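You operate a simulated robot arm through the tools that you are given. There is no shell and no other tool. Be economical: measure what you need, move in short steps, check, and stop when the job is done.

You run a simulated two-armed robot. Do the job below in one go: nothing can be reset, and whatever is moved stays where it is left.

TASK
Wipe up the spill on the top of the folding table with the yellow cloth and put it back.

Only the result counts: the job must be done as asked and must still hold three seconds after the hand-in. Knocking over, shifting, dropping, spilling or breaking anything else fails it. Flat cloth is picked up by pressing the open fingertips on it (5 to 10 N) and closing them slowly along it; thin cloth reads only 2 to 8 mm in the jaws.

THE ROBOT
Two 7-joint arms with two-finger parallel grippers on one trunk, on a base that drives. Base frame: it is fixed to the floor where the robot stands at the start and does not move with it; the origin is under the middle of the robot, x ahead of it, y to its left, z up. Lengths are in cm, angles in degrees, forces in N, time in s.
The left shoulder is at the start at [7, 13.4, 107.6], the right one opposite. Payload 1.57 kg a hand.
The TCP of each hand is the grasp point between the finger pads, 3 cm short of the fingertips. In the tool frame z runs along the fingers and y along their closing line. The gripper opens to 8 cm. The fingers are 1.7 cm wide and 1.2 cm thick; the gripper's body (4 by 8.2 cm) begins 8 cm behind the TCP.
Orientation is that of the tool frame in the base frame, as a unit quaternion [x, y, z, w]. With the fingers straight down and closing along the base's y, the tool's x points along the base's -x, its y along +y and its z along -z.

THE INTERFACE
- The arms move only by the tool drive_tool. It takes "left_targets", "right_targets" or both (then of equal length, played together; a hand with none holds still); each is a list of rows, each a list of 7 numbers: the shift along the tool's x, y, z in cm, then the turn, a rotation vector about the tool's x, y, z in degrees, then the finger opening in cm, from 0 to 8. In form: [[x, y, z, wx, wy, wz, claw], ...]. A call has 1 to 10 rows; each row is the pose to reach, as a shift and turn from the pose commanded when the call began, along the tool's axes at that moment. Rows are played at 5 a second. More than 5 cm and 8.6 degrees between two rows, or a gripper value outside its range, and nothing of the call is played. Where a pose cannot be reached the arm comes as near as it can. A force on the tool above 40 N (or 10 N above the force at the start of the call, whichever is more), or a blocked arm, ends the call early, and 0.2 s more pass. The fingers move at their own pace (about 15.3 cm/s each) and stop on an object; they squeeze with about 33 N. The grip force told is the motor's: it shows also when the fingers shut on nothing. Time passes only in rows, and 0.2 s behind the last, so rows that repeat a pose let the fingers close. It gives the time, the measured TCP pose, the force on the tool (base axes), the opening and the grip force at its end, in the units of the frame above (readings bear some noise), with the torque about the TCP (base axes, N m) and any sound that the robot's microphone picked up.
- Cameras (640 x 400 px; columns grow to the right, rows downward): "scene" is now at [12.01, 2.7, 129.49]; the picture's right is [0.37, -0.93, 0.00], its down [-0.65, -0.25, -0.72] and it looks along [0.67, 0.26, -0.70] (base axes); focal length 273 px, centre (320, 200). "left" rides on the left gripper at [7.2, 0.7, -12.2] in its tool frame; the picture's right is [-0.09, 1.00, 0.00], its down [-0.84, -0.08, -0.54] and it looks along [-0.54, -0.05, 0.84] (tool axes); focal length 238 px, centre (320, 200). "right" rides on the right gripper at [7.2, -0.7, -12.2] in its tool frame; the picture's right is [0.09, 1.00, 0.00], its down [-0.84, 0.08, -0.54] and it looks along [-0.54, 0.05, 0.84] (tool axes); focal length 238 px, centre (320, 200). There is no depth. A picture from a camera that has moved, and an enlarged one, comes with that camera's place and axes in the base frame and with its lens. The place of the scene camera against the robot may be out by one fixed shift of up to 1.2 cm in any direction.
- get_image(camera): a new picture of that camera. The clock stands still meanwhile.
- slide_trunk(by): slides the trunk up (or, below 0, down) by that many cm; the arms and the scene camera ride with it, the base frame stays. It gives what a move gives, with no picture.
- drive_base(legs): drives the robot by 1 to 6 legs, each [ahead, left, turn to the left] in cm, cm and degrees, along the robot's own axes; the way and the turn of a leg run together, so that a leg with both is an arc; at most 150 cm and 180 degrees a leg. The arms and the cameras ride along, it lands a little off, and it stops where it bumps. It gives what a move gives.
- pan_tilt(pan, tilt): turns the head with the scene camera to pan (to the left, within 86 degrees either way) and tilt (down, from -29 to 69), counted from straight ahead of the robot. It gives what a move gives.
- close_up(camera, box): a new picture of the part [left, top, right, bottom] of that camera's present view, enlarged. The clock stands still meanwhile.
- sign_off(): hands the job in; it is judged then, once.

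Work in short steps. Places have to be worked out from the pictures, the camera data and where the tool is seen: move nearer, look again, correct. Check each grasp and each placing, and mend what went wrong. You have 120 turns and 88 pictures in all, those below and enlarged ones among them. Open the grippers and draw the arms clear of the work before you hand the job in, unless the task says otherwise; then end with one line.

The tools are called after "Emit:" by a JSON object that holds its "method" and its "body". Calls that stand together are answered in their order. drive_tool: Moves the arms, as the interface text tells. Its arguments: {"type":"object","properties":{"left_targets":{"type":"array","items":{"type":"array","items":{"type":"number"}}},"right_targets":{"type":"array","items":{"type":"array","items":{"type":"number"}}}},"required":[]} The other tools are called the same way: slide_trunk (by) slides the trunk up or down; drive_base (legs) drives the base; pan_tilt (pan, tilt) turns the head that bears the scene camera; get_image (camera) takes a picture; close_up (camera, box) takes an enlarged picture of a part of a camera's view; sign_off () hands the job in.

At the start:

```text
clock: 0.0
left_position: [37.03, 39.18, 103.0]
left_tcp_rot: [-0.001, 1.0, 0.0, 0.0]
left_wrist_force: [-0.6, -0.4, -0.4]
left_torque: [0.02, 0.0, 0.03]
left_width: 8.01
left_finger_force: 0.0
right_position: [44.84, 1.12, 92.12]
right_tcp_rot: [0.001, 1.0, -0.001, 0.001]
right_wrist_force: [0.8, -0.2, -0.4]
right_torque: [-0.01, 0.03, 0.03]
right_width: 8.02
right_finger_force: 0.1
trunk travel left (down, up): [-65.0, 29.0]
robot x, y, heading: [-0.19, -0.04, -0.3]
head pan, tilt: [21.4, 44.2]
```

scene: 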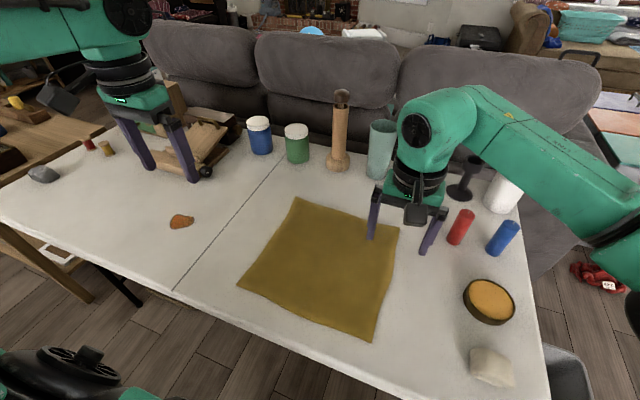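
right: 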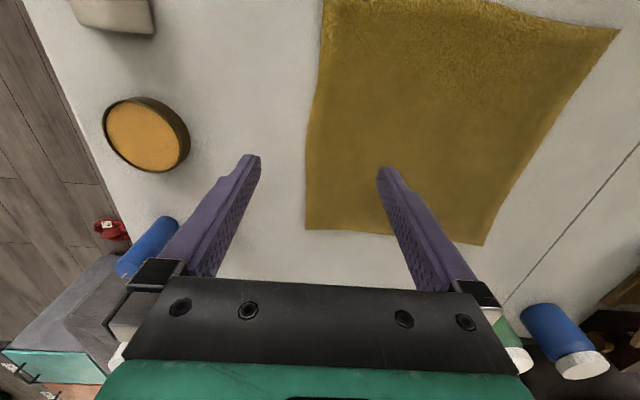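
left: 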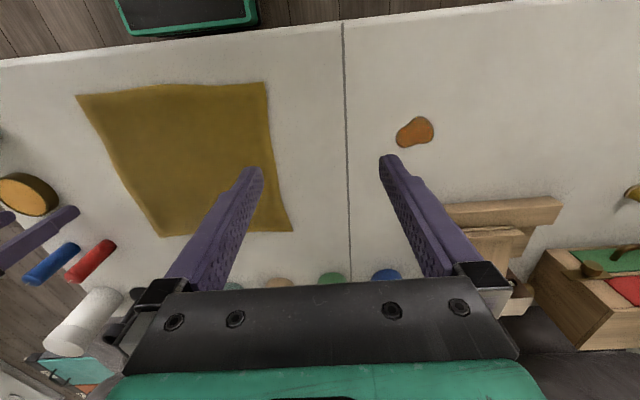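

I place the spill near [46, 58] and the cloth at about x 35–67, y 0–32. The spill is out of easy reach, so I will check the floor to the left before driving that way.

Emit:
{"method": "pan_tilt", "body": {"pan": 75, "tilt": 50}}

Emit:
{"method": "get_image", "body": {"camera": "scene"}}

Emit:
{"method": "close_up", "body": {"camera": "left", "box": [60, 60, 600, 300]}}

```text
clock: 1.2
left_position: [37.0, 39.23, 102.91]
left_tcp_rot: [0.001, 1.0, 0.001, 0.0]
left_wrist_force: [-0.6, -0.5, 0.3]
left_torque: [0.02, -0.01, -0.03]
left_width: 8.0
left_finger_force: 0.2
right_position: [44.99, 1.28, 92.23]
right_tcp_rot: [0.002, 1.0, -0.001, 0.001]
right_wrist_force: [-0.1, -0.3, -0.2]
right_torque: [0.03, -0.01, 0.0]
right_width: 8.01
right_finger_force: 0.1
trunk travel left (down, up): [-65.0, 29.0]
robot x, y, heading: [0.14, 0.08, -0.0]
head pan, tilt: [75.0, 50.0]
```

```text
84 pictures are left
camera scene: at [6.38, 7.14, 128.68], right [0.97, -0.26, 0.0], down [-0.2, -0.74, -0.64], along [0.17, 0.62, -0.77], focal length 273 px, centre (320, 200)
```

scene: 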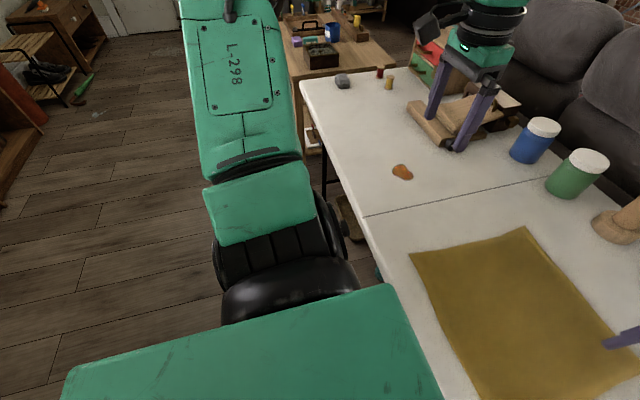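

```text
1.19 times, centred on (330, 180) of left
camera zoom: at [29.8, 39.81, 115.12], right [0.09, 1.0, 0.0], down [0.84, -0.08, 0.54], along [0.54, -0.05, -0.84], focal length 282 px, centre (308, 224)
```

zoom: 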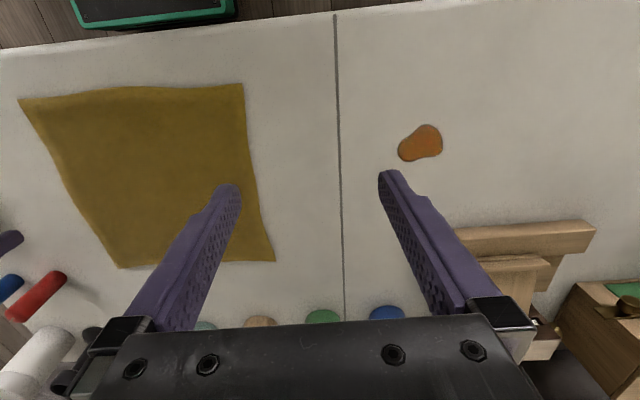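

The floor on the left is clear. Wooden planks sit near x≥61, y≥64, so the cloth has to stay short of them. I drive left 30 cm.

Emit:
{"method": "drive_base", "body": {"legs": [[0, 30, 0]]}}

Emit:
{"method": "pan_tilt", "body": {"pan": 0, "tilt": 50}}

Emit:
{"method": "get_image", "body": {"camera": "scene"}}

Emit:
{"method": "get_image", "body": {"camera": "right"}}

Emit:
{"method": "get_image", "body": {"camera": "left"}}

```text
clock: 3.2
left_position: [37.14, 68.75, 103.09]
left_tcp_rot: [0.001, 1.0, 0.0, 0.0]
left_wrist_force: [-1.1, -0.2, -0.4]
left_torque: [0.0, -0.02, 0.03]
left_width: 8.0
left_finger_force: 0.1
right_position: [44.86, 30.78, 92.21]
right_tcp_rot: [0.002, 1.0, 0.001, 0.001]
right_wrist_force: [-0.2, -0.1, -0.2]
right_torque: [0.02, 0.01, 0.01]
right_width: 8.03
right_finger_force: 0.0
trunk travel left (down, up): [-65.0, 29.0]
robot x, y, heading: [0.09, 29.42, -0.1]
head pan, tilt: [75.0, 50.0]
```

```text
clock: 4.7
left_position: [37.1, 68.77, 102.92]
left_tcp_rot: [0.0, 1.0, 0.0, -0.001]
left_wrist_force: [-0.1, -0.3, 0.2]
left_torque: [0.01, 0.01, 0.0]
left_width: 8.01
left_finger_force: 0.1
right_position: [44.88, 30.77, 92.2]
right_tcp_rot: [0.003, 1.0, -0.001, 0.0]
right_wrist_force: [-0.3, 0.4, 0.5]
right_torque: [0.01, -0.03, 0.02]
right_width: 7.97
right_finger_force: 0.1
trunk travel left (down, up): [-65.0, 29.0]
robot x, y, heading: [0.31, 29.41, -0.0]
head pan, tilt: [0.0, 50.0]
```

```text
82 pictures are left
camera scene: at [12.12, 29.34, 128.68], right [0.0, -1.0, 0.0], down [-0.77, 0.0, -0.64], along [0.64, 0.0, -0.77], focal length 273 px, centre (320, 200)
```

scene: 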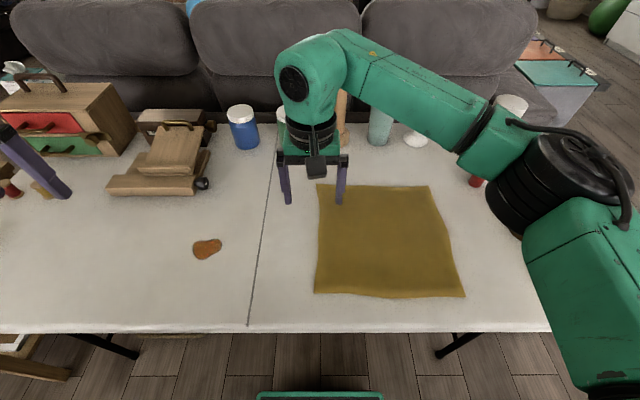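

```text
81 pictures are left
camera right: at [37.78, 30.26, 104.49], right [-0.09, 1.0, 0.0], down [0.84, 0.07, 0.54], along [0.54, 0.05, -0.84], focal length 238 px, centre (320, 200)
```

right: 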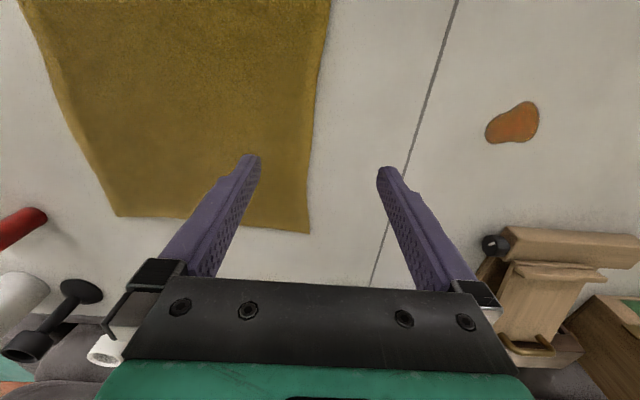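

```text
80 pictures are left
camera left: at [29.93, 69.4, 115.13], right [0.09, 1.0, 0.0], down [0.84, -0.08, 0.54], along [0.54, -0.05, -0.84], focal length 238 px, centre (320, 200)
```

left: 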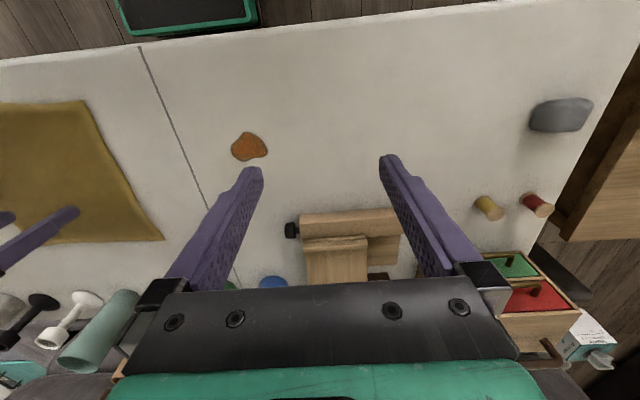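

Comparing views, the table top is higher than stated, at about z=73.8. That puts the spill near [43.8, 55.5], the cloth at x 34–64, y −0.5–31, and the toy wood at x≥57, y≥61. I move the right hand away and bring the left over the cloth's left part.

Emit:
{"method": "drive_tool", "body": {"left_targets": [[-1.7, -4.25, 0.5, 0, 0, 0, 8], [-3.4, -8.5, 1, 0, 0, 0, 8], [-5.1, -12.75, 1.5, 0, 0, 0, 8], [-6.8, -17, 2, 0, 0, 0, 8], [-8.5, -21.3, 2.5, 0, 0, 0, 8], [-10.2, -25.6, 3, 0, 0, 0, 8], [-11.9, -29.9, 4, 0, 0, 0, 8], [-13.6, -34.2, 5, 0, 0, 0, 8], [-15.3, -38.5, 6, 0, 0, 0, 8], [-16.9, -42.7, 8, 0, 0, 0, 8]], "right_targets": [[0, -3.5, -1.5, 0, 0, 0, 8], [0, -7, -3, 0, 0, 0, 8], [0, -10.5, -4.5, 0, 0, 0, 8], [0.5, -14, -6, 0, 0, 0, 8], [1, -17.5, -7.5, 0, 0, 0, 8], [2, -21, -9, 0, 0, 0, 8], [3, -24.5, -10.5, 0, 0, 0, 8], [4, -28, -12, 0, 0, 0, 8], [5, -31.5, -13.5, 0, 0, 0, 8], [6, -35, -15, 0, 0, 0, 8]]}}

Emit:
{"method": "get_image", "body": {"camera": "left"}}

Emit:
{"method": "get_image", "body": {"camera": "scene"}}

```text
clock: 6.9
left_position: [45.98, 37.2, 95.76]
left_tcp_rot: [0.0, 1.0, 0.0, 0.0]
left_wrist_force: [0.3, -0.1, -0.4]
left_torque: [0.03, -0.02, -0.01]
left_width: 7.98
left_finger_force: 0.1
left hand out of reach, approached as far as the arm can: row 7, 8, 9, 10
right_position: [38.85, -4.1, 107.11]
right_tcp_rot: [0.002, 1.0, 0.001, 0.001]
right_wrist_force: [-1.1, 0.1, 0.3]
right_torque: [-0.01, -0.01, -0.01]
right_width: 7.99
right_finger_force: 0.1
trunk travel left (down, up): [-65.0, 29.0]
robot x, y, heading: [0.23, 29.62, 0.2]
head pan, tilt: [0.0, 50.0]
```

```text
79 pictures are left
camera left: at [38.73, 37.9, 107.97], right [0.09, 1.0, 0.0], down [0.84, -0.08, 0.54], along [0.54, -0.05, -0.84], focal length 238 px, centre (320, 200)
```

left: 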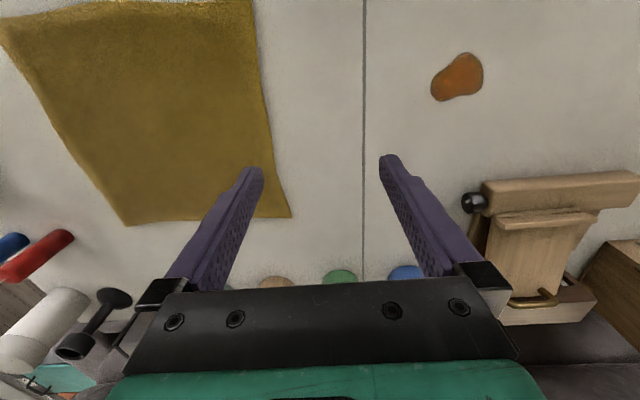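

```text
78 pictures are left
camera scene: at [12.01, 29.25, 128.69], right [0.0, -1.0, 0.0], down [-0.77, 0.0, -0.64], along [0.64, 0.0, -0.77], focal length 273 px, centre (320, 200)
```

scene: 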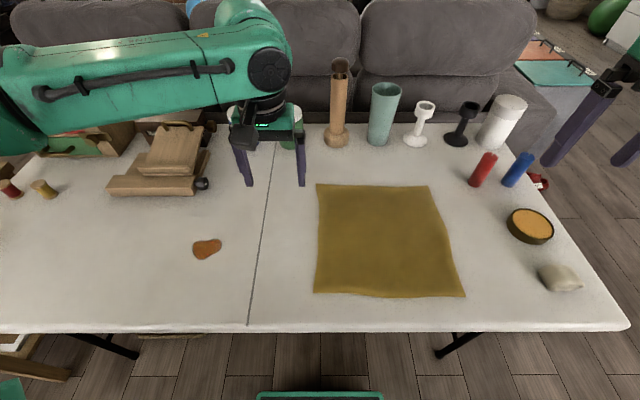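

The left arm cannot cross that far to the right, so I drive the base back 14 cm to the right, where both the cloth and the spill should be in reach.

Emit:
{"method": "drive_base", "body": {"legs": [[0, -14, 0]]}}

Emit:
{"method": "drive_tool", "body": {"left_targets": [[-2, 0.5, 2, 0, 0, 0, 8], [-4, 1, 4, 0, 0, 0, 8], [-6, 2, 6, 0, 0, 0, 8], [-7.5, 2.8, 8, 0, 0, 0, 8]]}}

Emit:
{"method": "get_image", "body": {"camera": "left"}}

```text
clock: 8.2
left_position: [46.0, 23.78, 95.76]
left_tcp_rot: [0.0, 1.0, 0.0, 0.001]
left_wrist_force: [1.4, 0.4, -0.4]
left_torque: [-0.02, -0.02, 0.01]
left_width: 8.01
left_finger_force: 0.1
right_position: [38.86, -17.6, 107.18]
right_tcp_rot: [0.001, 1.0, -0.001, 0.0]
right_wrist_force: [0.0, 0.1, -0.9]
right_torque: [-0.02, 0.0, 0.01]
right_width: 8.04
right_finger_force: 0.0
trunk travel left (down, up): [-65.0, 29.0]
robot x, y, heading: [0.39, 16.08, 0.1]
head pan, tilt: [0.0, 50.0]
```

```text
clock: 9.2
left_position: [50.59, 28.73, 88.64]
left_tcp_rot: [0.001, 1.0, -0.002, 0.002]
left_wrist_force: [-0.8, -0.7, 0.5]
left_torque: [0.02, -0.01, -0.01]
left_width: 7.99
left_finger_force: 0.1
left hand out of reach, approached as far as the arm can: row 1, 2, 3, 4
right_position: [38.88, -17.62, 107.09]
right_tcp_rot: [0.001, 1.0, 0.0, 0.0]
right_wrist_force: [0.4, 0.7, 0.4]
right_torque: [-0.06, 0.01, -0.02]
right_width: 7.98
right_finger_force: 0.0
trunk travel left (down, up): [-65.0, 29.0]
robot x, y, heading: [0.01, 16.32, -0.1]
head pan, tilt: [0.0, 50.0]
```

```text
77 pictures are left
camera left: at [43.3, 29.46, 100.84], right [0.09, 1.0, 0.0], down [0.84, -0.08, 0.54], along [0.54, -0.05, -0.84], focal length 238 px, centre (320, 200)
```

left: 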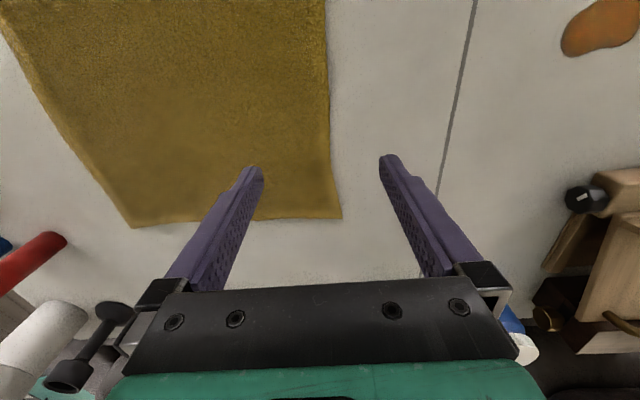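

The arm fell slightly short again. I make a small move back toward the robot and down, to see which reference the commands use and whether the reach improves lower down.

Emit:
{"method": "drive_tool", "body": {"left_targets": [[1, -1, 2, 0, 0, 0, 8], [2, -2, 4, 0, 0, 0, 8]]}}

```text
clock: 9.8
left_position: [47.94, 27.39, 84.95]
left_tcp_rot: [0.001, 1.0, -0.001, 0.001]
left_wrist_force: [0.2, -0.1, 0.4]
left_torque: [0.0, -0.04, -0.01]
left_width: 7.98
left_finger_force: 0.0
left hand out of reach, approached as far as the arm can: row 1, 2
right_position: [38.88, -17.84, 107.18]
right_tcp_rot: [0.002, 1.0, -0.001, 0.001]
right_wrist_force: [0.1, -0.5, 0.0]
right_torque: [-0.02, -0.03, 0.02]
right_width: 7.97
right_finger_force: 0.1
trunk travel left (down, up): [-65.0, 29.0]
robot x, y, heading: [0.18, 15.69, 0.1]
head pan, tilt: [0.0, 50.0]
```

Commands are relative to the actual pose, and this arm's inward reach ends about here. The right hand covers the inward side better (it started at offset +1), so I will use it with the robot standing near y=55. First I lift the left hand and draw it aside.

Emit:
{"method": "drive_tool", "body": {"left_targets": [[0, 1, -4, 0, 0, 0, 8], [1, 3, -8, 0, 0, 0, 8], [3, 7, -10, 0, 0, 0, 8], [5, 11, -12, 0, 0, 0, 8], [7, 15, -14, 0, 0, 0, 8], [9, 19, -16, 0, 0, 0, 8], [11, 23, -18, 0, 0, 0, 8]], "right_targets": [[0, 0, 0, 0, 0, 0, 8], [0, 0, 0, 0, 0, 0, 8], [0, 0, 0, 0, 0, 0, 8], [0, 0, 0, 0, 0, 0, 8], [0, 0, 0, 0, 0, 0, 8], [0, 0, 0, 0, 0, 0, 8], [0, 0, 0, 0, 0, 0, 8]]}}

Emit:
{"method": "drive_base", "body": {"legs": [[0, 39, 0]]}}

Emit:
{"method": "get_image", "body": {"camera": "scene"}}

Emit:
{"method": "get_image", "body": {"camera": "right"}}

```text
clock: 11.4
left_position: [36.94, 50.72, 102.84]
left_tcp_rot: [0.001, 1.0, -0.001, 0.002]
left_wrist_force: [0.8, -0.1, -0.1]
left_torque: [0.01, 0.0, -0.03]
left_width: 7.99
left_finger_force: 0.1
right_position: [38.76, -17.6, 107.28]
right_tcp_rot: [0.002, 1.0, -0.001, 0.001]
right_wrist_force: [-0.4, 0.3, 0.7]
right_torque: [0.02, 0.01, 0.0]
right_width: 7.99
right_finger_force: 0.1
trunk travel left (down, up): [-65.0, 29.0]
robot x, y, heading: [0.01, 16.07, -0.3]
head pan, tilt: [0.0, 50.0]
```

```text
clock: 13.9
left_position: [37.1, 89.74, 102.95]
left_tcp_rot: [0.0, 1.0, 0.0, 0.0]
left_wrist_force: [0.6, 0.2, -1.5]
left_torque: [-0.01, 0.01, 0.02]
left_width: 8.02
left_finger_force: 0.1
right_position: [38.97, 21.47, 107.09]
right_tcp_rot: [0.003, 1.0, 0.0, 0.0]
right_wrist_force: [0.0, -0.4, 0.0]
right_torque: [0.01, 0.03, 0.01]
right_width: 7.99
right_finger_force: 0.1
trunk travel left (down, up): [-65.0, 29.0]
robot x, y, heading: [0.42, 55.48, -0.1]
head pan, tilt: [0.0, 50.0]
```

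```text
76 pictures are left
camera scene: at [12.13, 54.89, 128.68], right [0.0, -1.0, 0.0], down [-0.77, 0.0, -0.64], along [0.64, 0.0, -0.77], focal length 273 px, centre (320, 200)
```

scene: 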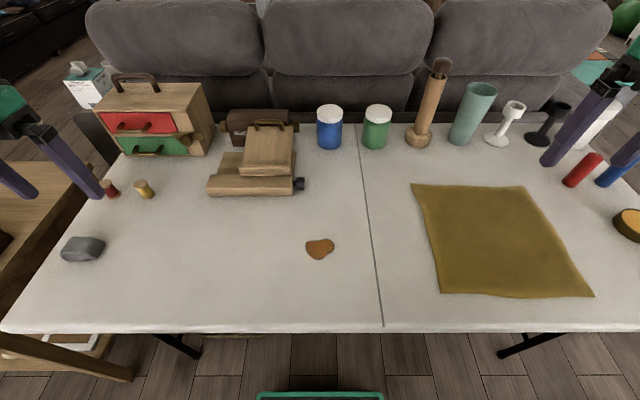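

```text
75 pictures are left
camera right: at [31.74, 20.96, 119.43], right [-0.09, 1.0, 0.0], down [0.84, 0.07, 0.54], along [0.54, 0.05, -0.84], focal length 238 px, centre (320, 200)
```

right: 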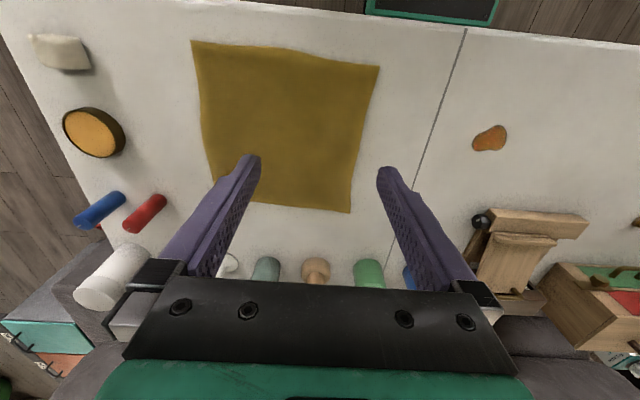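

The view is now clear: spill at [43.6, 55], cloth at x 32.5–63, y 0–30. I bring the open right hand down to about 5 cm above the cloth at [50.5, 25.5].

Emit:
{"method": "drive_tool", "body": {"right_targets": [[-1.7, 0.6, 3.6, 0, 0, 0, 8], [-3.4, 1.2, 7.2, 0, 0, 0, 8], [-5, 1.8, 10.8, 0, 0, 0, 8], [-6.7, 2.4, 14.4, 0, 0, 0, 8], [-8.4, 3, 18, 0, 0, 0, 8], [-10, 3.6, 21.6, 0, 0, 0, 7], [-11.5, 4, 25, 0, 0, 0, 6]]}}

Emit:
{"method": "get_image", "body": {"camera": "right"}}

```text
clock: 15.5
left_position: [37.28, 89.84, 102.82]
left_tcp_rot: [0.0, 1.0, -0.001, 0.0]
left_wrist_force: [0.2, 0.2, -0.1]
left_torque: [0.0, -0.01, 0.01]
left_width: 8.0
left_finger_force: 0.0
right_position: [50.54, 25.43, 81.92]
right_tcp_rot: [0.002, 1.0, 0.0, 0.0]
right_wrist_force: [-0.1, -0.6, -0.7]
right_torque: [-0.02, 0.0, 0.0]
right_width: 6.0
right_finger_force: 0.0
trunk travel left (down, up): [-65.0, 29.0]
robot x, y, heading: [0.52, 55.21, -0.1]
head pan, tilt: [0.0, 50.0]
```

```text
74 pictures are left
camera right: at [43.38, 24.88, 94.28], right [-0.09, 1.0, 0.0], down [0.84, 0.08, 0.54], along [0.54, 0.05, -0.84], focal length 238 px, centre (320, 200)
```

right: 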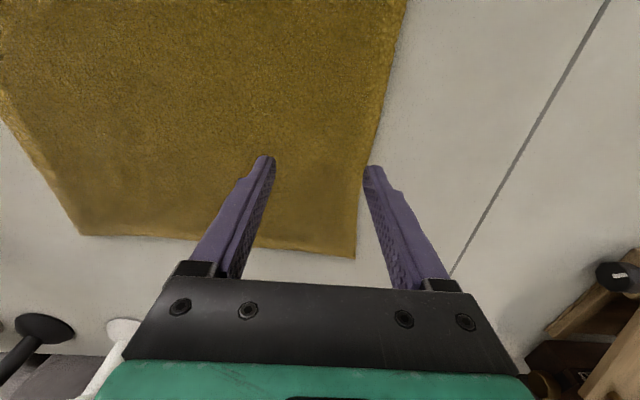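

The fingers straddle the cloth near its left edge. I shift 1 cm right and go down slowly to feel for the surface.

Emit:
{"method": "drive_tool", "body": {"right_targets": [[0, -1, 1.5, 0, 0, 0, 5], [0, -1, 3, 0, 0, 0, 5], [0, -1, 4, 0, 0, 0, 5], [0, -1, 4.4, 0, 0, 0, 5], [0, -1, 4.8, 0, 0, 0, 5]]}}

```text
clock: 16.7
left_position: [37.1, 89.89, 102.89]
left_tcp_rot: [0.001, 1.0, -0.001, 0.001]
left_wrist_force: [-0.4, -0.3, 0.5]
left_torque: [-0.02, 0.0, 0.01]
left_width: 7.99
left_finger_force: 0.2
right_position: [50.35, 24.5, 77.39]
right_tcp_rot: [0.002, 1.0, -0.002, 0.001]
right_wrist_force: [1.1, -0.6, 3.2]
right_torque: [0.0, 0.0, 0.01]
right_width: 4.98
right_finger_force: 0.2
trunk travel left (down, up): [-65.0, 29.0]
robot x, y, heading: [0.05, 55.24, -0.2]
head pan, tilt: [0.0, 50.0]
```

Contact shows at 3.2 N with the fingertips near z=74.4, so I press a little more to reach 5–10 N.

Emit:
{"method": "drive_tool", "body": {"right_targets": [[0, 0, 0.3, 0, 0, 0, 5], [0, 0, 0.3, 0, 0, 0, 5]]}}

```text
clock: 17.3
left_position: [36.87, 89.92, 102.89]
left_tcp_rot: [0.001, 1.0, -0.001, 0.001]
left_wrist_force: [0.9, 0.1, 0.3]
left_torque: [0.0, -0.01, -0.03]
left_width: 7.99
left_finger_force: 0.1
right_position: [50.45, 24.51, 77.24]
right_tcp_rot: [0.002, 1.0, -0.001, 0.003]
right_wrist_force: [3.1, -2.2, 15.4]
right_torque: [0.0, -0.12, -0.05]
right_width: 5.0
right_finger_force: 0.1
trunk travel left (down, up): [-65.0, 29.0]
robot x, y, heading: [0.07, 55.46, -0.1]
head pan, tilt: [0.0, 50.0]
```

The force is 15 N, slightly too much. I ease up and close slowly.

Emit:
{"method": "drive_tool", "body": {"right_targets": [[0, 0, -0.14, 0, 0, 0, 5], [0, 0, -0.14, 0, 0, 0, 4.4], [0, 0, -0.14, 0, 0, 0, 3.8], [0, 0, -0.14, 0, 0, 0, 3.2], [0, 0, -0.14, 0, 0, 0, 2.6], [0, 0, -0.14, 0, 0, 0, 2.0], [0, 0, -0.14, 0, 0, 0, 1.4], [0, 0, -0.14, 0, 0, 0, 0.8], [0, 0, -0.14, 0, 0, 0, 0], [0, 0, -0.14, 0, 0, 0, 0]]}}

Emit:
{"method": "get_image", "body": {"camera": "right"}}

```text
clock: 19.5
left_position: [36.96, 89.98, 102.97]
left_tcp_rot: [0.001, 1.0, 0.0, 0.002]
left_wrist_force: [0.6, -0.5, 0.0]
left_torque: [0.01, -0.02, 0.04]
left_width: 7.98
left_finger_force: 0.0
right_position: [50.3, 24.45, 77.22]
right_tcp_rot: [0.001, 1.0, -0.001, 0.002]
right_wrist_force: [-0.8, -0.5, 11.9]
right_torque: [0.02, 0.0, 0.02]
right_width: 0.42
right_finger_force: 24.9
trunk travel left (down, up): [-65.0, 29.0]
robot x, y, heading: [0.33, 54.99, -0.0]
head pan, tilt: [0.0, 50.0]
```

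```text
73 pictures are left
camera right: at [43.12, 24.02, 89.58], right [-0.09, 1.0, 0.0], down [0.84, 0.08, 0.54], along [0.54, 0.05, -0.84], focal length 238 px, centre (320, 200)
```

right: 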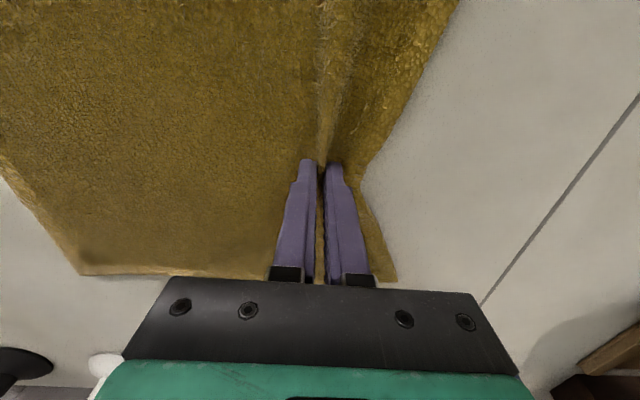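

The cloth is pinched at 4.2 mm. I drag it left at light contact toward the near side of the spill, then check.

Emit:
{"method": "drive_tool", "body": {"right_targets": [[0.6, 2, -0.2, 0, 0, 0, 0], [1.5, 5, -0.2, 0, 0, 0, 0], [2.4, 8, -0.2, 0, 0, 0, 0], [3.3, 11, -0.2, 0, 0, 0, 0], [4.2, 14, -0.2, 0, 0, 0, 0], [5.1, 17, -0.2, 0, 0, 0, 0], [6, 20, -0.2, 0, 0, 0, 0], [6.5, 23, -0.2, 0, 0, 0, 0]]}}

Emit:
{"method": "get_image", "body": {"camera": "scene"}}

Emit:
{"method": "get_image", "body": {"camera": "right"}}

```text
clock: 21.3
left_position: [37.05, 90.02, 103.05]
left_tcp_rot: [0.001, 1.0, -0.001, 0.0]
left_wrist_force: [-0.4, -0.3, 0.0]
left_torque: [0.01, -0.03, 0.05]
left_width: 8.0
left_finger_force: 0.1
right_position: [44.13, 47.6, 77.12]
right_tcp_rot: [0.002, 1.0, 0.0, 0.001]
right_wrist_force: [-0.3, -1.8, 13.0]
right_torque: [-0.06, -0.05, -0.01]
right_width: 0.43
right_finger_force: 25.7
trunk travel left (down, up): [-65.0, 29.0]
robot x, y, heading: [0.32, 55.44, -0.0]
head pan, tilt: [0.0, 50.0]
```

```text
72 pictures are left
camera scene: at [11.96, 55.02, 128.71], right [0.0, -1.0, 0.0], down [-0.77, 0.0, -0.64], along [0.64, 0.0, -0.77], focal length 273 px, centre (320, 200)
```

scene: 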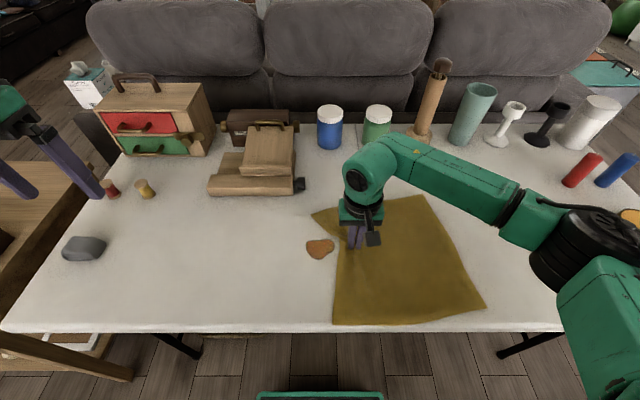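

```text
71 pictures are left
camera right: at [36.92, 47.09, 89.59], right [-0.09, 1.0, 0.0], down [0.84, 0.08, 0.54], along [0.54, 0.05, -0.84], focal length 238 px, centre (320, 200)
```

right: 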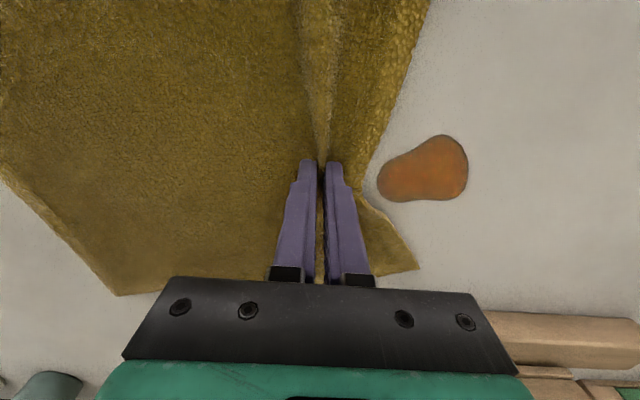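

The cloth follows well, and the spill spans x 41–46, y 52–58.5. I wipe across it in strokes with the pinched fold, staying short of the wooden toy.

Emit:
{"method": "drive_tool", "body": {"right_targets": [[0, 3, -0.05, 0, 0, 0, 0], [0, 6, -0.05, 0, 0, 0, 0], [0, 9, -0.05, 0, 0, 0, 0], [0, 12, -0.05, 0, 0, 0, 0], [2.3, 11.5, -0.05, 0, 0, 0, 0], [2.5, 8, -0.05, 0, 0, 0, 0], [2.5, 5, -0.05, 0, 0, 0, 0], [0, 4.5, -0.05, 0, 0, 0, 0], [-2.3, 5, -0.05, 0, 0, 0, 0], [-2.5, 8.5, -0.05, 0, 0, 0, 0]]}}

Emit:
{"method": "get_image", "body": {"camera": "scene"}}

Emit:
{"method": "get_image", "body": {"camera": "right"}}

```text
clock: 23.5
left_position: [37.03, 89.98, 102.88]
left_tcp_rot: [0.001, 1.0, -0.002, 0.001]
left_wrist_force: [-0.1, 0.7, 0.5]
left_torque: [0.02, 0.04, 0.01]
left_width: 8.0
left_finger_force: 0.0
right_position: [46.3, 56.14, 77.28]
right_tcp_rot: [0.002, 1.0, -0.001, 0.0]
right_wrist_force: [0.6, -1.5, 2.9]
right_torque: [-0.04, -0.04, -0.01]
right_width: 0.42
right_finger_force: 25.1
trunk travel left (down, up): [-65.0, 29.0]
robot x, y, heading: [-0.26, 55.13, -0.1]
head pan, tilt: [0.0, 50.0]
```

```text
70 pictures are left
camera scene: at [12.09, 55.12, 128.69], right [0.0, -1.0, 0.0], down [-0.77, 0.0, -0.64], along [0.64, 0.0, -0.77], focal length 273 px, centre (320, 200)
```

scene: 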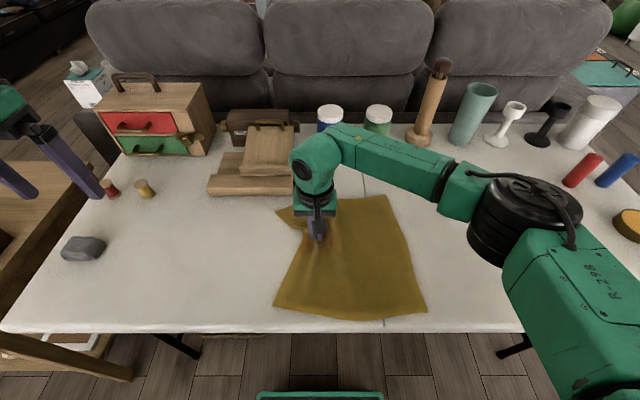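

```text
69 pictures are left
camera right: at [39.2, 55.7, 89.69], right [-0.09, 1.0, 0.0], down [0.84, 0.08, 0.54], along [0.54, 0.05, -0.84], focal length 238 px, centre (320, 200)
```

right: 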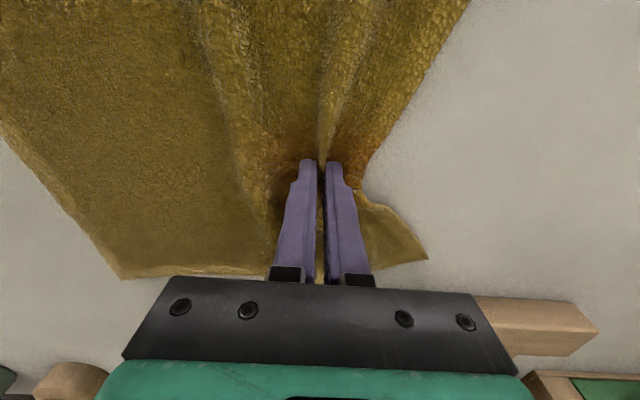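

The fold is picking up the stain. I rub a second set of strokes with slightly more pressure.

Emit:
{"method": "drive_tool", "body": {"right_targets": [[0, 2.8, 0.05, 0, 0, 0, 0], [2.5, 3, 0.08, 0, 0, 0, 0], [3.8, 0, 0.08, 0, 0, 0, 0], [3.8, -3.5, 0.08, 0, 0, 0, 0], [1.5, -4, 0.08, 0, 0, 0, 0], [1.2, 0, 0.08, 0, 0, 0, 0], [1.2, 3.5, 0.08, 0, 0, 0, 0], [5.2, 2.5, 0.08, 0, 0, 0, 0], [5.2, -2, 0.08, 0, 0, 0, 0], [3, -4, 0.05, 0, 0, 0, 0]]}}

Emit:
{"method": "drive_tool", "body": {"right_targets": [[0, -2, -0.05, 0, 0, 0, 0], [0, -5, -0.05, 0, 0, 0, 0], [0, -8, -0.05, 0, 0, 0, 0]]}}

Emit:
{"method": "get_image", "body": {"camera": "scene"}}

Emit:
{"method": "get_image", "body": {"camera": "right"}}

```text
clock: 25.7
left_position: [36.99, 89.85, 102.88]
left_tcp_rot: [0.0, 1.0, -0.001, -0.001]
left_wrist_force: [0.4, 0.3, -0.2]
left_torque: [-0.05, 0.01, 0.01]
left_width: 8.0
left_finger_force: 0.1
right_position: [43.57, 51.85, 77.47]
right_tcp_rot: [0.002, 1.0, 0.0, 0.0]
right_wrist_force: [-1.4, -0.3, 0.9]
right_torque: [0.05, 0.0, -0.04]
right_width: 0.45
right_finger_force: 24.9
trunk travel left (down, up): [-65.0, 29.0]
robot x, y, heading: [-0.08, 55.31, -0.1]
head pan, tilt: [0.0, 50.0]
```

```text
clock: 26.5
left_position: [36.98, 89.97, 102.87]
left_tcp_rot: [0.0, 1.0, 0.0, 0.001]
left_wrist_force: [0.6, 0.5, 0.1]
left_torque: [0.03, 0.01, 0.01]
left_width: 8.0
left_finger_force: 0.0
right_position: [43.38, 44.01, 77.45]
right_tcp_rot: [0.002, 1.0, -0.001, 0.0]
right_wrist_force: [-0.4, 0.9, 1.0]
right_torque: [0.03, -0.03, -0.02]
right_width: 0.43
right_finger_force: 25.2
trunk travel left (down, up): [-65.0, 29.0]
robot x, y, heading: [0.16, 55.57, -0.2]
head pan, tilt: [0.0, 50.0]
```

```text
68 pictures are left
camera scene: at [12.1, 54.84, 128.69], right [0.0, -1.0, 0.0], down [-0.77, 0.0, -0.64], along [0.64, 0.0, -0.77], focal length 273 px, centre (320, 200)
```

scene: 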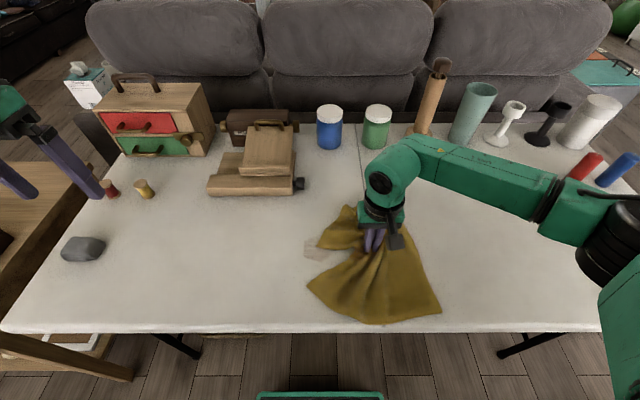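

```text
67 pictures are left
camera right: at [36.22, 43.48, 89.8], right [-0.09, 1.0, 0.0], down [0.84, 0.07, 0.54], along [0.54, 0.05, -0.84], focal length 238 px, centre (320, 200)
```

right: 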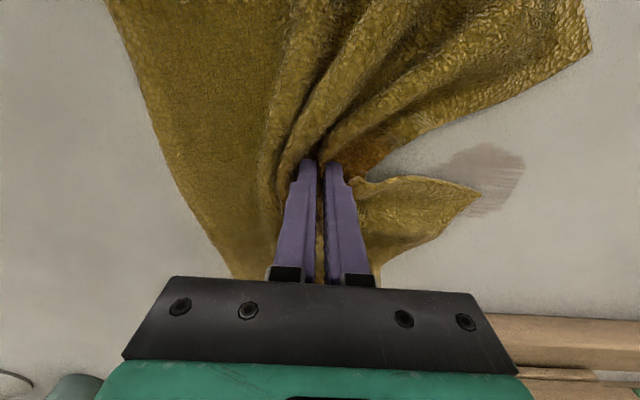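

A faint residue remains around x 42–47, y 54–59, partly because the return strokes bunched the cloth. I do firmer strokes in the leftward direction reaching y≈62, lifting slightly on the returns.

Emit:
{"method": "drive_tool", "body": {"right_targets": [[-2, 4, 0, 0, 0, 0, 0], [-3, 8, 0.25, 0, 0, 0, 0], [-3, 11, 0.28, 0, 0, 0, 0], [-3, 14, 0.28, 0, 0, 0, 0], [-3, 17.5, 0.28, 0, 0, 0, 0], [0, 17.8, 0.28, 0, 0, 0, 0], [2, 17.5, 0.28, 0, 0, 0, 0], [1.5, 13.5, 0.28, 0, 0, 0, 0], [0.5, 9.5, 0.28, 0, 0, 0, 0], [-0.5, 9, 0, 0, 0, 0, 0]]}}

Emit:
{"method": "drive_tool", "body": {"right_targets": [[0, 3, 0.28, 0, 0, 0, 0], [0, 6, 0.3, 0, 0, 0, 0], [0, 9, 0.3, 0, 0, 0, 0], [-2, 8.5, 0.3, 0, 0, 0, 0], [-2, 5, 0.3, 0, 0, 0, 0], [-2, 2, 0.3, 0, 0, 0, 0], [2, 2, 0.3, 0, 0, 0, 0], [2, 5.5, 0.3, 0, 0, 0, 0], [2, 9, 0.3, 0, 0, 0, 0], [0.5, 9, 0.3, 0, 0, 0, 0]]}}

Emit:
{"method": "drive_tool", "body": {"right_targets": [[0, -4, -0.3, 0, 0, 0, 0], [0, -8, -0.3, 0, 0, 0, 0], [0, -12, -0.3, 0, 0, 0, 0], [0, -16, -0.3, 0, 0, 0, 0]]}}

Emit:
{"method": "get_image", "body": {"camera": "right"}}

Emit:
{"method": "get_image", "body": {"camera": "scene"}}

```text
clock: 28.7
left_position: [37.0, 89.98, 102.92]
left_tcp_rot: [0.002, 1.0, -0.001, 0.001]
left_wrist_force: [0.7, 0.6, 1.3]
left_torque: [-0.02, 0.04, 0.01]
left_width: 8.0
left_finger_force: 0.1
right_position: [43.94, 52.68, 77.3]
right_tcp_rot: [0.001, 1.0, -0.002, 0.0]
right_wrist_force: [-2.5, 1.2, 6.3]
right_torque: [0.05, 0.08, 0.02]
right_width: 0.43
right_finger_force: 25.3
trunk travel left (down, up): [-65.0, 29.0]
robot x, y, heading: [0.06, 55.61, -0.0]
head pan, tilt: [0.0, 50.0]
```

```text
clock: 30.9
left_position: [36.65, 89.86, 103.18]
left_tcp_rot: [-0.001, 1.0, 0.0, 0.002]
left_wrist_force: [-0.2, -0.8, 0.7]
left_torque: [-0.01, 0.04, -0.02]
left_width: 8.01
left_finger_force: 0.0
right_position: [43.07, 62.08, 77.28]
right_tcp_rot: [0.0, 1.0, 0.001, 0.002]
right_wrist_force: [-8.9, -1.3, 23.2]
right_torque: [-0.02, 0.27, 0.01]
right_width: 0.41
right_finger_force: 24.5
trunk travel left (down, up): [-65.0, 29.0]
robot x, y, heading: [0.23, 55.11, 0.1]
head pan, tilt: [0.0, 50.0]
```

```text
clock: 31.9
left_position: [37.03, 89.78, 102.96]
left_tcp_rot: [0.0, 1.0, 0.0, 0.0]
left_wrist_force: [-0.3, 0.0, 0.3]
left_torque: [0.02, -0.02, 0.0]
left_width: 8.0
left_finger_force: 0.1
right_position: [43.53, 45.75, 77.43]
right_tcp_rot: [0.001, 1.0, 0.001, 0.001]
right_wrist_force: [0.9, 1.4, 3.3]
right_torque: [0.09, 0.0, -0.01]
right_width: 0.43
right_finger_force: 24.8
trunk travel left (down, up): [-65.0, 29.0]
robot x, y, heading: [0.09, 55.25, 0.0]
head pan, tilt: [0.0, 50.0]
```

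```text
66 pictures are left
camera right: at [36.31, 45.19, 89.67], right [-0.09, 1.0, 0.0], down [0.84, 0.08, 0.54], along [0.54, 0.05, -0.84], focal length 238 px, centre (320, 200)
```

right: 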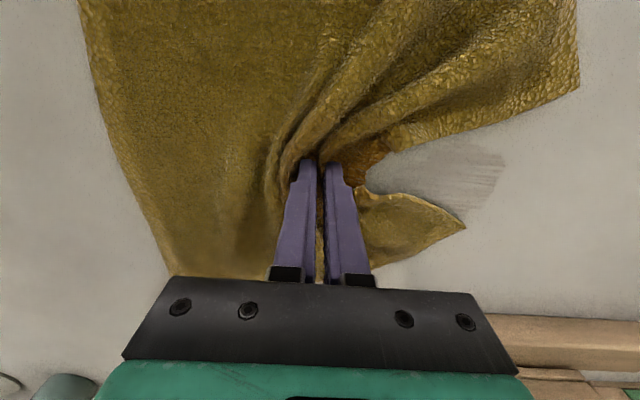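

```text
65 pictures are left
camera scene: at [12.03, 54.82, 128.69], right [0.0, -1.0, 0.0], down [-0.77, 0.0, -0.64], along [0.64, 0.0, -0.77], focal length 273 px, centre (320, 200)
```

scene: 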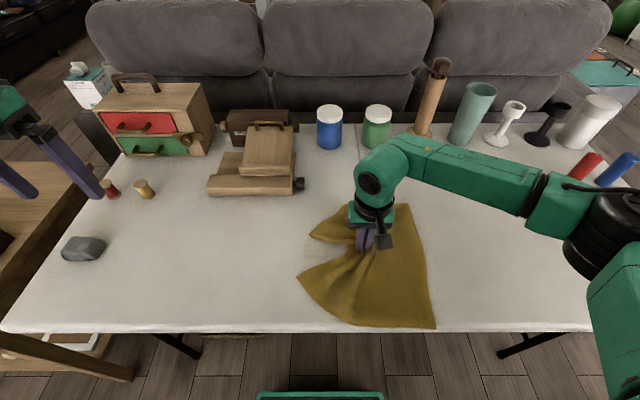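

The residue is fading with each pass, so I do two more rounds of strokes and look again.

Emit:
{"method": "drive_tool", "body": {"right_targets": [[-1, 4, 0, 0, 0, 0, 0], [-2.5, 7, 0.22, 0, 0, 0, 0], [-2.5, 10.5, 0.22, 0, 0, 0, 0], [-2.5, 15, 0.22, 0, 0, 0, 0], [-0.5, 15, 0.22, 0, 0, 0, 0], [-0.5, 11, 0.22, 0, 0, 0, 0], [-0.5, 7, 0.22, 0, 0, 0, 0], [1.5, 7, 0.22, 0, 0, 0, 0], [1.5, 11, 0.22, 0, 0, 0, 0], [1.5, 15, 0.22, 0, 0, 0, 0]]}}

Emit:
{"method": "drive_tool", "body": {"right_targets": [[-1, -1, 0.03, 0, 0, 0, 0], [-3, -2.5, 0.03, 0, 0, 0, 0], [1, -3.5, 0.03, 0, 0, 0, 0], [-3, -5, 0.03, 0, 0, 0, 0], [1, -6.5, 0.03, 0, 0, 0, 0], [-3, -8, 0.03, 0, 0, 0, 0], [-1.5, -5, 0.03, 0, 0, 0, 0], [-1.5, -1, 0.03, 0, 0, 0, 0]]}}

Emit:
{"method": "drive_tool", "body": {"right_targets": [[0, -4, -0.2, 0, 0, 0, 0], [0, -8, -0.2, 0, 0, 0, 0], [0, -12, -0.2, 0, 0, 0, 0], [0, -16, -0.2, 0, 0, 0, 0]]}}

Emit:
{"method": "get_image", "body": {"camera": "right"}}

Emit:
{"method": "close_up", "body": {"camera": "scene", "box": [220, 180, 460, 330]}}

```text
clock: 34.1
left_position: [37.01, 90.03, 103.01]
left_tcp_rot: [0.001, 1.0, -0.002, 0.001]
left_wrist_force: [0.6, 0.8, -0.3]
left_torque: [-0.03, -0.05, 0.03]
left_width: 8.01
left_finger_force: 0.1
right_position: [41.98, 60.83, 77.32]
right_tcp_rot: [0.003, 1.0, -0.002, 0.001]
right_wrist_force: [0.9, -3.6, 9.5]
right_torque: [-0.04, -0.02, -0.02]
right_width: 0.41
right_finger_force: 24.9
trunk travel left (down, up): [-65.0, 29.0]
robot x, y, heading: [0.24, 55.22, -0.1]
head pan, tilt: [0.0, 50.0]
```

```text
clock: 35.9
left_position: [36.86, 89.73, 103.07]
left_tcp_rot: [0.001, 1.0, 0.0, 0.002]
left_wrist_force: [-0.1, -0.9, -0.3]
left_torque: [-0.02, 0.02, -0.01]
left_width: 8.0
left_finger_force: 0.0
right_position: [43.26, 59.84, 77.24]
right_tcp_rot: [0.003, 1.0, -0.001, 0.003]
right_wrist_force: [-1.1, -11.1, 28.6]
right_torque: [-0.27, 0.02, 0.03]
right_width: 0.42
right_finger_force: 24.7
trunk travel left (down, up): [-65.0, 29.0]
robot x, y, heading: [-0.05, 55.2, -0.2]
head pan, tilt: [0.0, 50.0]
```

```text
clock: 36.9
left_position: [36.91, 89.86, 103.1]
left_tcp_rot: [-0.001, 1.0, -0.001, 0.001]
left_wrist_force: [0.1, -0.7, 0.2]
left_torque: [0.06, -0.01, -0.02]
left_width: 8.0
left_finger_force: 0.1
right_position: [43.34, 44.06, 77.27]
right_tcp_rot: [0.001, 1.0, -0.001, 0.002]
right_wrist_force: [-1.2, 5.9, 16.5]
right_torque: [0.24, 0.0, 0.0]
right_width: 0.43
right_finger_force: 24.8
trunk travel left (down, up): [-65.0, 29.0]
robot x, y, heading: [0.21, 55.11, -0.3]
head pan, tilt: [0.0, 50.0]
```

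```text
64 pictures are left
camera right: at [36.16, 43.54, 89.58], right [-0.09, 1.0, 0.0], down [0.84, 0.08, 0.54], along [0.54, 0.05, -0.84], focal length 238 px, centre (320, 200)
```

right: 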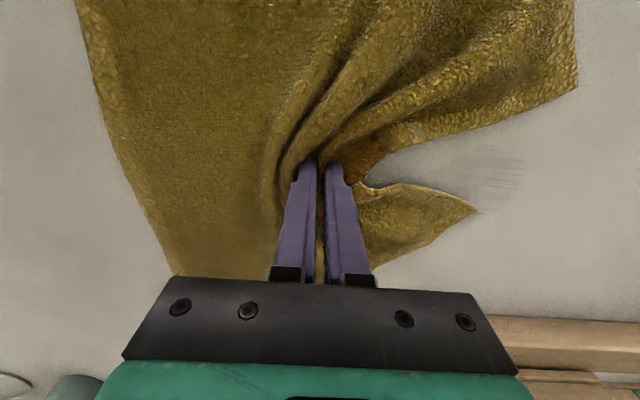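

```text
2.67 times, centred on (340, 255) of scene
camera zoom: at [11.87, 54.98, 128.71], right [0.0, -1.0, 0.0], down [-0.76, 0.0, -0.64], along [0.64, 0.0, -0.76], focal length 728 px, centre (267, 53)
```

zoom: 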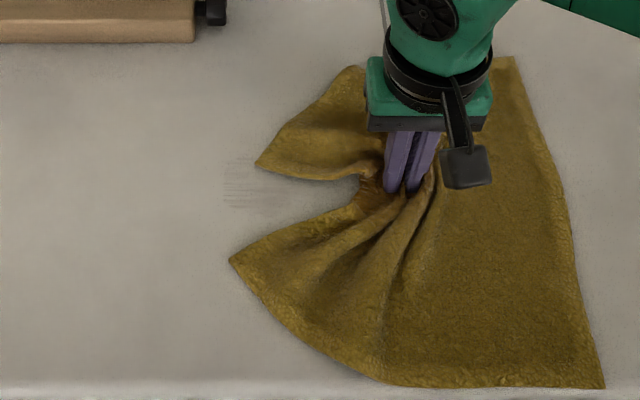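

Only faint streaks remain around y 56–60. I do another two rounds centred there.

Emit:
{"method": "drive_tool", "body": {"right_targets": [[-1, 4, -0.2, 0, 0, 0, 0], [-2.8, 8, 0, 0, 0, 0, 0], [-2.8, 12, 0.05, 0, 0, 0, 0], [-2.8, 15, 0.05, 0, 0, 0, 0], [-2.8, 18.5, 0.05, 0, 0, 0, 0], [-1.2, 18.5, 0.05, 0, 0, 0, 0], [-1.2, 14.5, 0.05, 0, 0, 0, 0], [-1.2, 10.5, 0.05, 0, 0, 0, 0], [0.3, 10.5, 0.05, 0, 0, 0, 0], [0.3, 14.5, 0.05, 0, 0, 0, 0]]}}

Emit:
{"method": "drive_tool", "body": {"right_targets": [[0, 4, 0, 0, 0, 0, 0], [1.5, 4, 0, 0, 0, 0, 0], [1.5, 0, 0, 0, 0, 0, 0], [1.5, -4, 0, 0, 0, 0, 0], [-0.8, -4, 0, 0, 0, 0, 0], [-0.8, 0, 0, 0, 0, 0, 0], [-0.8, 4, 0, 0, 0, 0, 0], [-2.3, 3.5, 0, 0, 0, 0, 0], [-2.3, -0.5, 0, 0, 0, 0, 0], [-2.3, -4, 0, 0, 0, 0, 0]]}}

Emit:
{"method": "drive_tool", "body": {"right_targets": [[2, -2, -0.2, 0, 0, 0, 0], [2, -6, -0.2, 0, 0, 0, 0], [2, -10, -0.2, 0, 0, 0, 0], [2, -15, -0.2, 0, 0, 0, 0]]}}

Emit:
{"method": "get_image", "body": {"camera": "right"}}

Emit:
{"method": "close_up", "body": {"camera": "scene", "box": [220, 180, 460, 330]}}

```text
clock: 39.1
left_position: [37.15, 89.95, 102.83]
left_tcp_rot: [0.001, 1.0, -0.002, 0.0]
left_wrist_force: [0.5, 0.4, -0.9]
left_torque: [0.02, 0.01, 0.03]
left_width: 7.97
left_finger_force: 0.1
right_position: [43.34, 58.54, 77.4]
right_tcp_rot: [0.002, 1.0, -0.002, 0.0]
right_wrist_force: [-0.1, -0.1, 0.0]
right_torque: [0.02, 0.02, -0.01]
right_width: 0.42
right_finger_force: 24.6
trunk travel left (down, up): [-65.0, 29.0]
robot x, y, heading: [-0.23, 55.32, -0.0]
head pan, tilt: [0.0, 50.0]
```

```text
clock: 41.3
left_position: [36.97, 89.9, 103.02]
left_tcp_rot: [0.001, 1.0, -0.001, 0.002]
left_wrist_force: [0.9, -1.2, -0.4]
left_torque: [0.02, 0.0, 0.03]
left_width: 8.01
left_finger_force: 0.0
right_position: [45.56, 54.49, 77.3]
right_tcp_rot: [0.001, 1.0, 0.001, 0.002]
right_wrist_force: [-0.5, 4.0, 14.8]
right_torque: [0.16, 0.0, -0.03]
right_width: 0.43
right_finger_force: 25.1
trunk travel left (down, up): [-65.0, 29.0]
robot x, y, heading: [-0.05, 55.09, 0.2]
head pan, tilt: [0.0, 50.0]
```

```text
clock: 42.3
left_position: [36.95, 89.74, 102.89]
left_tcp_rot: [0.0, 1.0, 0.0, 0.001]
left_wrist_force: [-0.3, -0.2, 0.8]
left_torque: [0.04, -0.02, -0.01]
left_width: 8.01
left_finger_force: 0.0
right_position: [43.48, 39.3, 77.44]
right_tcp_rot: [0.002, 1.0, 0.0, 0.001]
right_wrist_force: [0.0, 0.6, 1.7]
right_torque: [0.12, 0.03, -0.02]
right_width: 0.41
right_finger_force: 24.9
trunk travel left (down, up): [-65.0, 29.0]
robot x, y, heading: [0.42, 55.3, -0.1]
head pan, tilt: [0.0, 50.0]
```

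```text
62 pictures are left
camera right: at [36.24, 38.76, 89.72], right [-0.09, 1.0, 0.0], down [0.84, 0.08, 0.54], along [0.54, 0.05, -0.84], focal length 238 px, centre (320, 200)
```

right: 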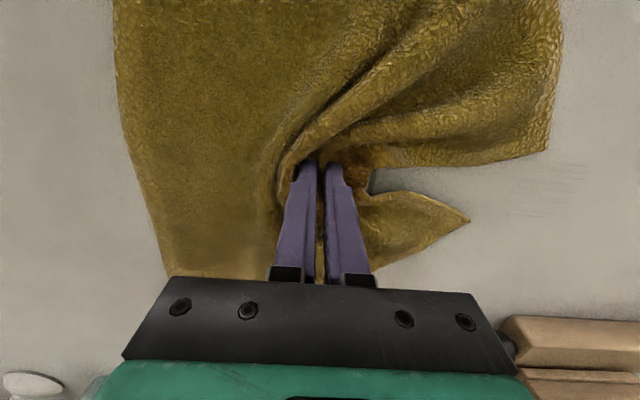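

```text
2.67 times, centred on (340, 255) of scene
camera zoom: at [12.02, 54.74, 128.69], right [0.0, -1.0, 0.0], down [-0.77, 0.0, -0.64], along [0.64, 0.0, -0.77], focal length 728 px, centre (267, 53)
```

zoom: 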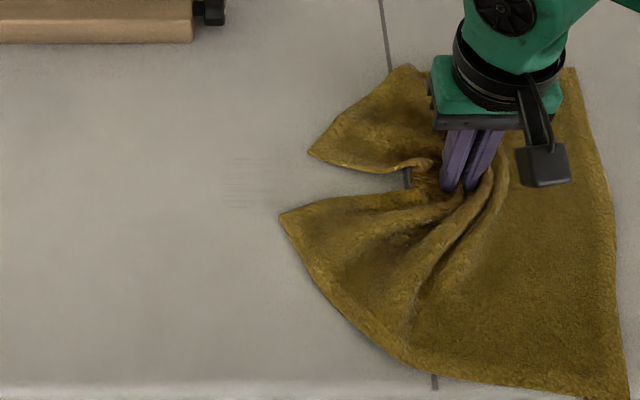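

Only very faint streaks are left at x 41–46, y 55–59. I do one more dense, firm set of strokes there.

Emit:
{"method": "drive_tool", "body": {"right_targets": [[-1, 4, 0, 0, 0, 0, 0], [-2, 8.5, 0, 0, 0, 0, 0], [-2.8, 13, 0.2, 0, 0, 0, 0], [-2.8, 17.5, 0.22, 0, 0, 0, 0], [-2.8, 22, 0.22, 0, 0, 0, 0], [-1.9, 22, 0.22, 0, 0, 0, 0], [-1.9, 18, 0.22, 0, 0, 0, 0], [-1.9, 14, 0.22, 0, 0, 0, 0], [-1, 14, 0.22, 0, 0, 0, 0], [-1, 18, 0.22, 0, 0, 0, 0]]}}

Emit:
{"method": "drive_tool", "body": {"right_targets": [[0, 4, 0.03, 0, 0, 0, 0], [1, 4, 0.03, 0, 0, 0, 0], [1, 0, 0.03, 0, 0, 0, 0], [1, -4, 0.03, 0, 0, 0, 0], [1.9, -4, 0.03, 0, 0, 0, 0], [1.9, 0, 0.03, 0, 0, 0, 0], [1.9, 4, 0.03, 0, 0, 0, 0], [2.8, 4, 0.03, 0, 0, 0, 0], [2.8, 0, 0.03, 0, 0, 0, 0], [2.8, -4, 0.03, 0, 0, 0, 0]]}}

Emit:
{"method": "drive_tool", "body": {"right_targets": [[-0.5, -4, -0.2, 0, 0, 0, 0], [-1, -8, -0.2, 0, 0, 0, 0], [-1.5, -12, -0.2, 0, 0, 0, 0], [-2, -16, -0.2, 0, 0, 0, 0]]}}

Emit:
{"method": "close_up", "body": {"camera": "scene", "box": [220, 180, 460, 330]}}

```text
clock: 44.5
left_position: [36.85, 89.85, 102.98]
left_tcp_rot: [0.001, 1.0, -0.001, 0.002]
left_wrist_force: [-0.3, 1.0, -0.6]
left_torque: [-0.01, 0.03, 0.02]
left_width: 7.99
left_finger_force: 0.0
right_position: [44.37, 57.39, 77.29]
right_tcp_rot: [0.002, 1.0, -0.002, 0.001]
right_wrist_force: [-0.4, -5.3, 16.7]
right_torque: [-0.2, -0.03, 0.0]
right_width: 0.43
right_finger_force: 24.7
trunk travel left (down, up): [-65.0, 29.0]
robot x, y, heading: [0.12, 55.0, -0.2]
head pan, tilt: [0.0, 50.0]
```

```text
clock: 46.7
left_position: [36.88, 89.9, 102.99]
left_tcp_rot: [0.0, 1.0, 0.0, 0.001]
left_wrist_force: [0.7, 0.2, 0.1]
left_torque: [0.03, -0.04, -0.01]
left_width: 7.97
left_finger_force: 0.0
right_position: [41.68, 53.57, 77.21]
right_tcp_rot: [0.001, 1.0, 0.001, 0.001]
right_wrist_force: [-0.2, 5.7, 16.6]
right_torque: [0.23, -0.01, 0.03]
right_width: 0.42
right_finger_force: 25.0
trunk travel left (down, up): [-65.0, 29.0]
robot x, y, heading: [0.31, 55.82, 0.0]
head pan, tilt: [0.0, 50.0]
```

```text
clock: 47.7
left_position: [37.0, 89.8, 102.91]
left_tcp_rot: [0.0, 1.0, 0.0, 0.001]
left_wrist_force: [0.5, 0.5, 0.4]
left_torque: [0.01, 0.0, 0.01]
left_width: 7.99
left_finger_force: 0.0
right_position: [43.47, 37.4, 77.45]
right_tcp_rot: [0.002, 1.0, -0.001, 0.001]
right_wrist_force: [0.7, 0.8, 3.1]
right_torque: [0.08, -0.06, 0.02]
right_width: 0.43
right_finger_force: 25.5
trunk travel left (down, up): [-65.0, 29.0]
robot x, y, heading: [0.05, 55.2, -0.1]
head pan, tilt: [0.0, 50.0]
```

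```text
2.67 times, centred on (340, 255) of scene
camera zoom: at [12.03, 54.82, 128.69], right [0.0, -1.0, 0.0], down [-0.77, 0.0, -0.64], along [0.64, 0.0, -0.77], focal length 728 px, centre (267, 53)
```

zoom: 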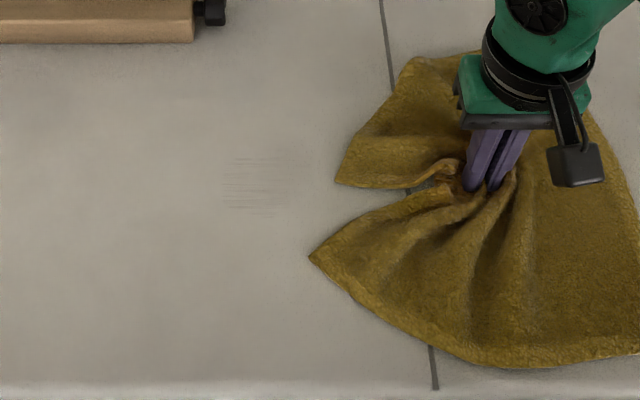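

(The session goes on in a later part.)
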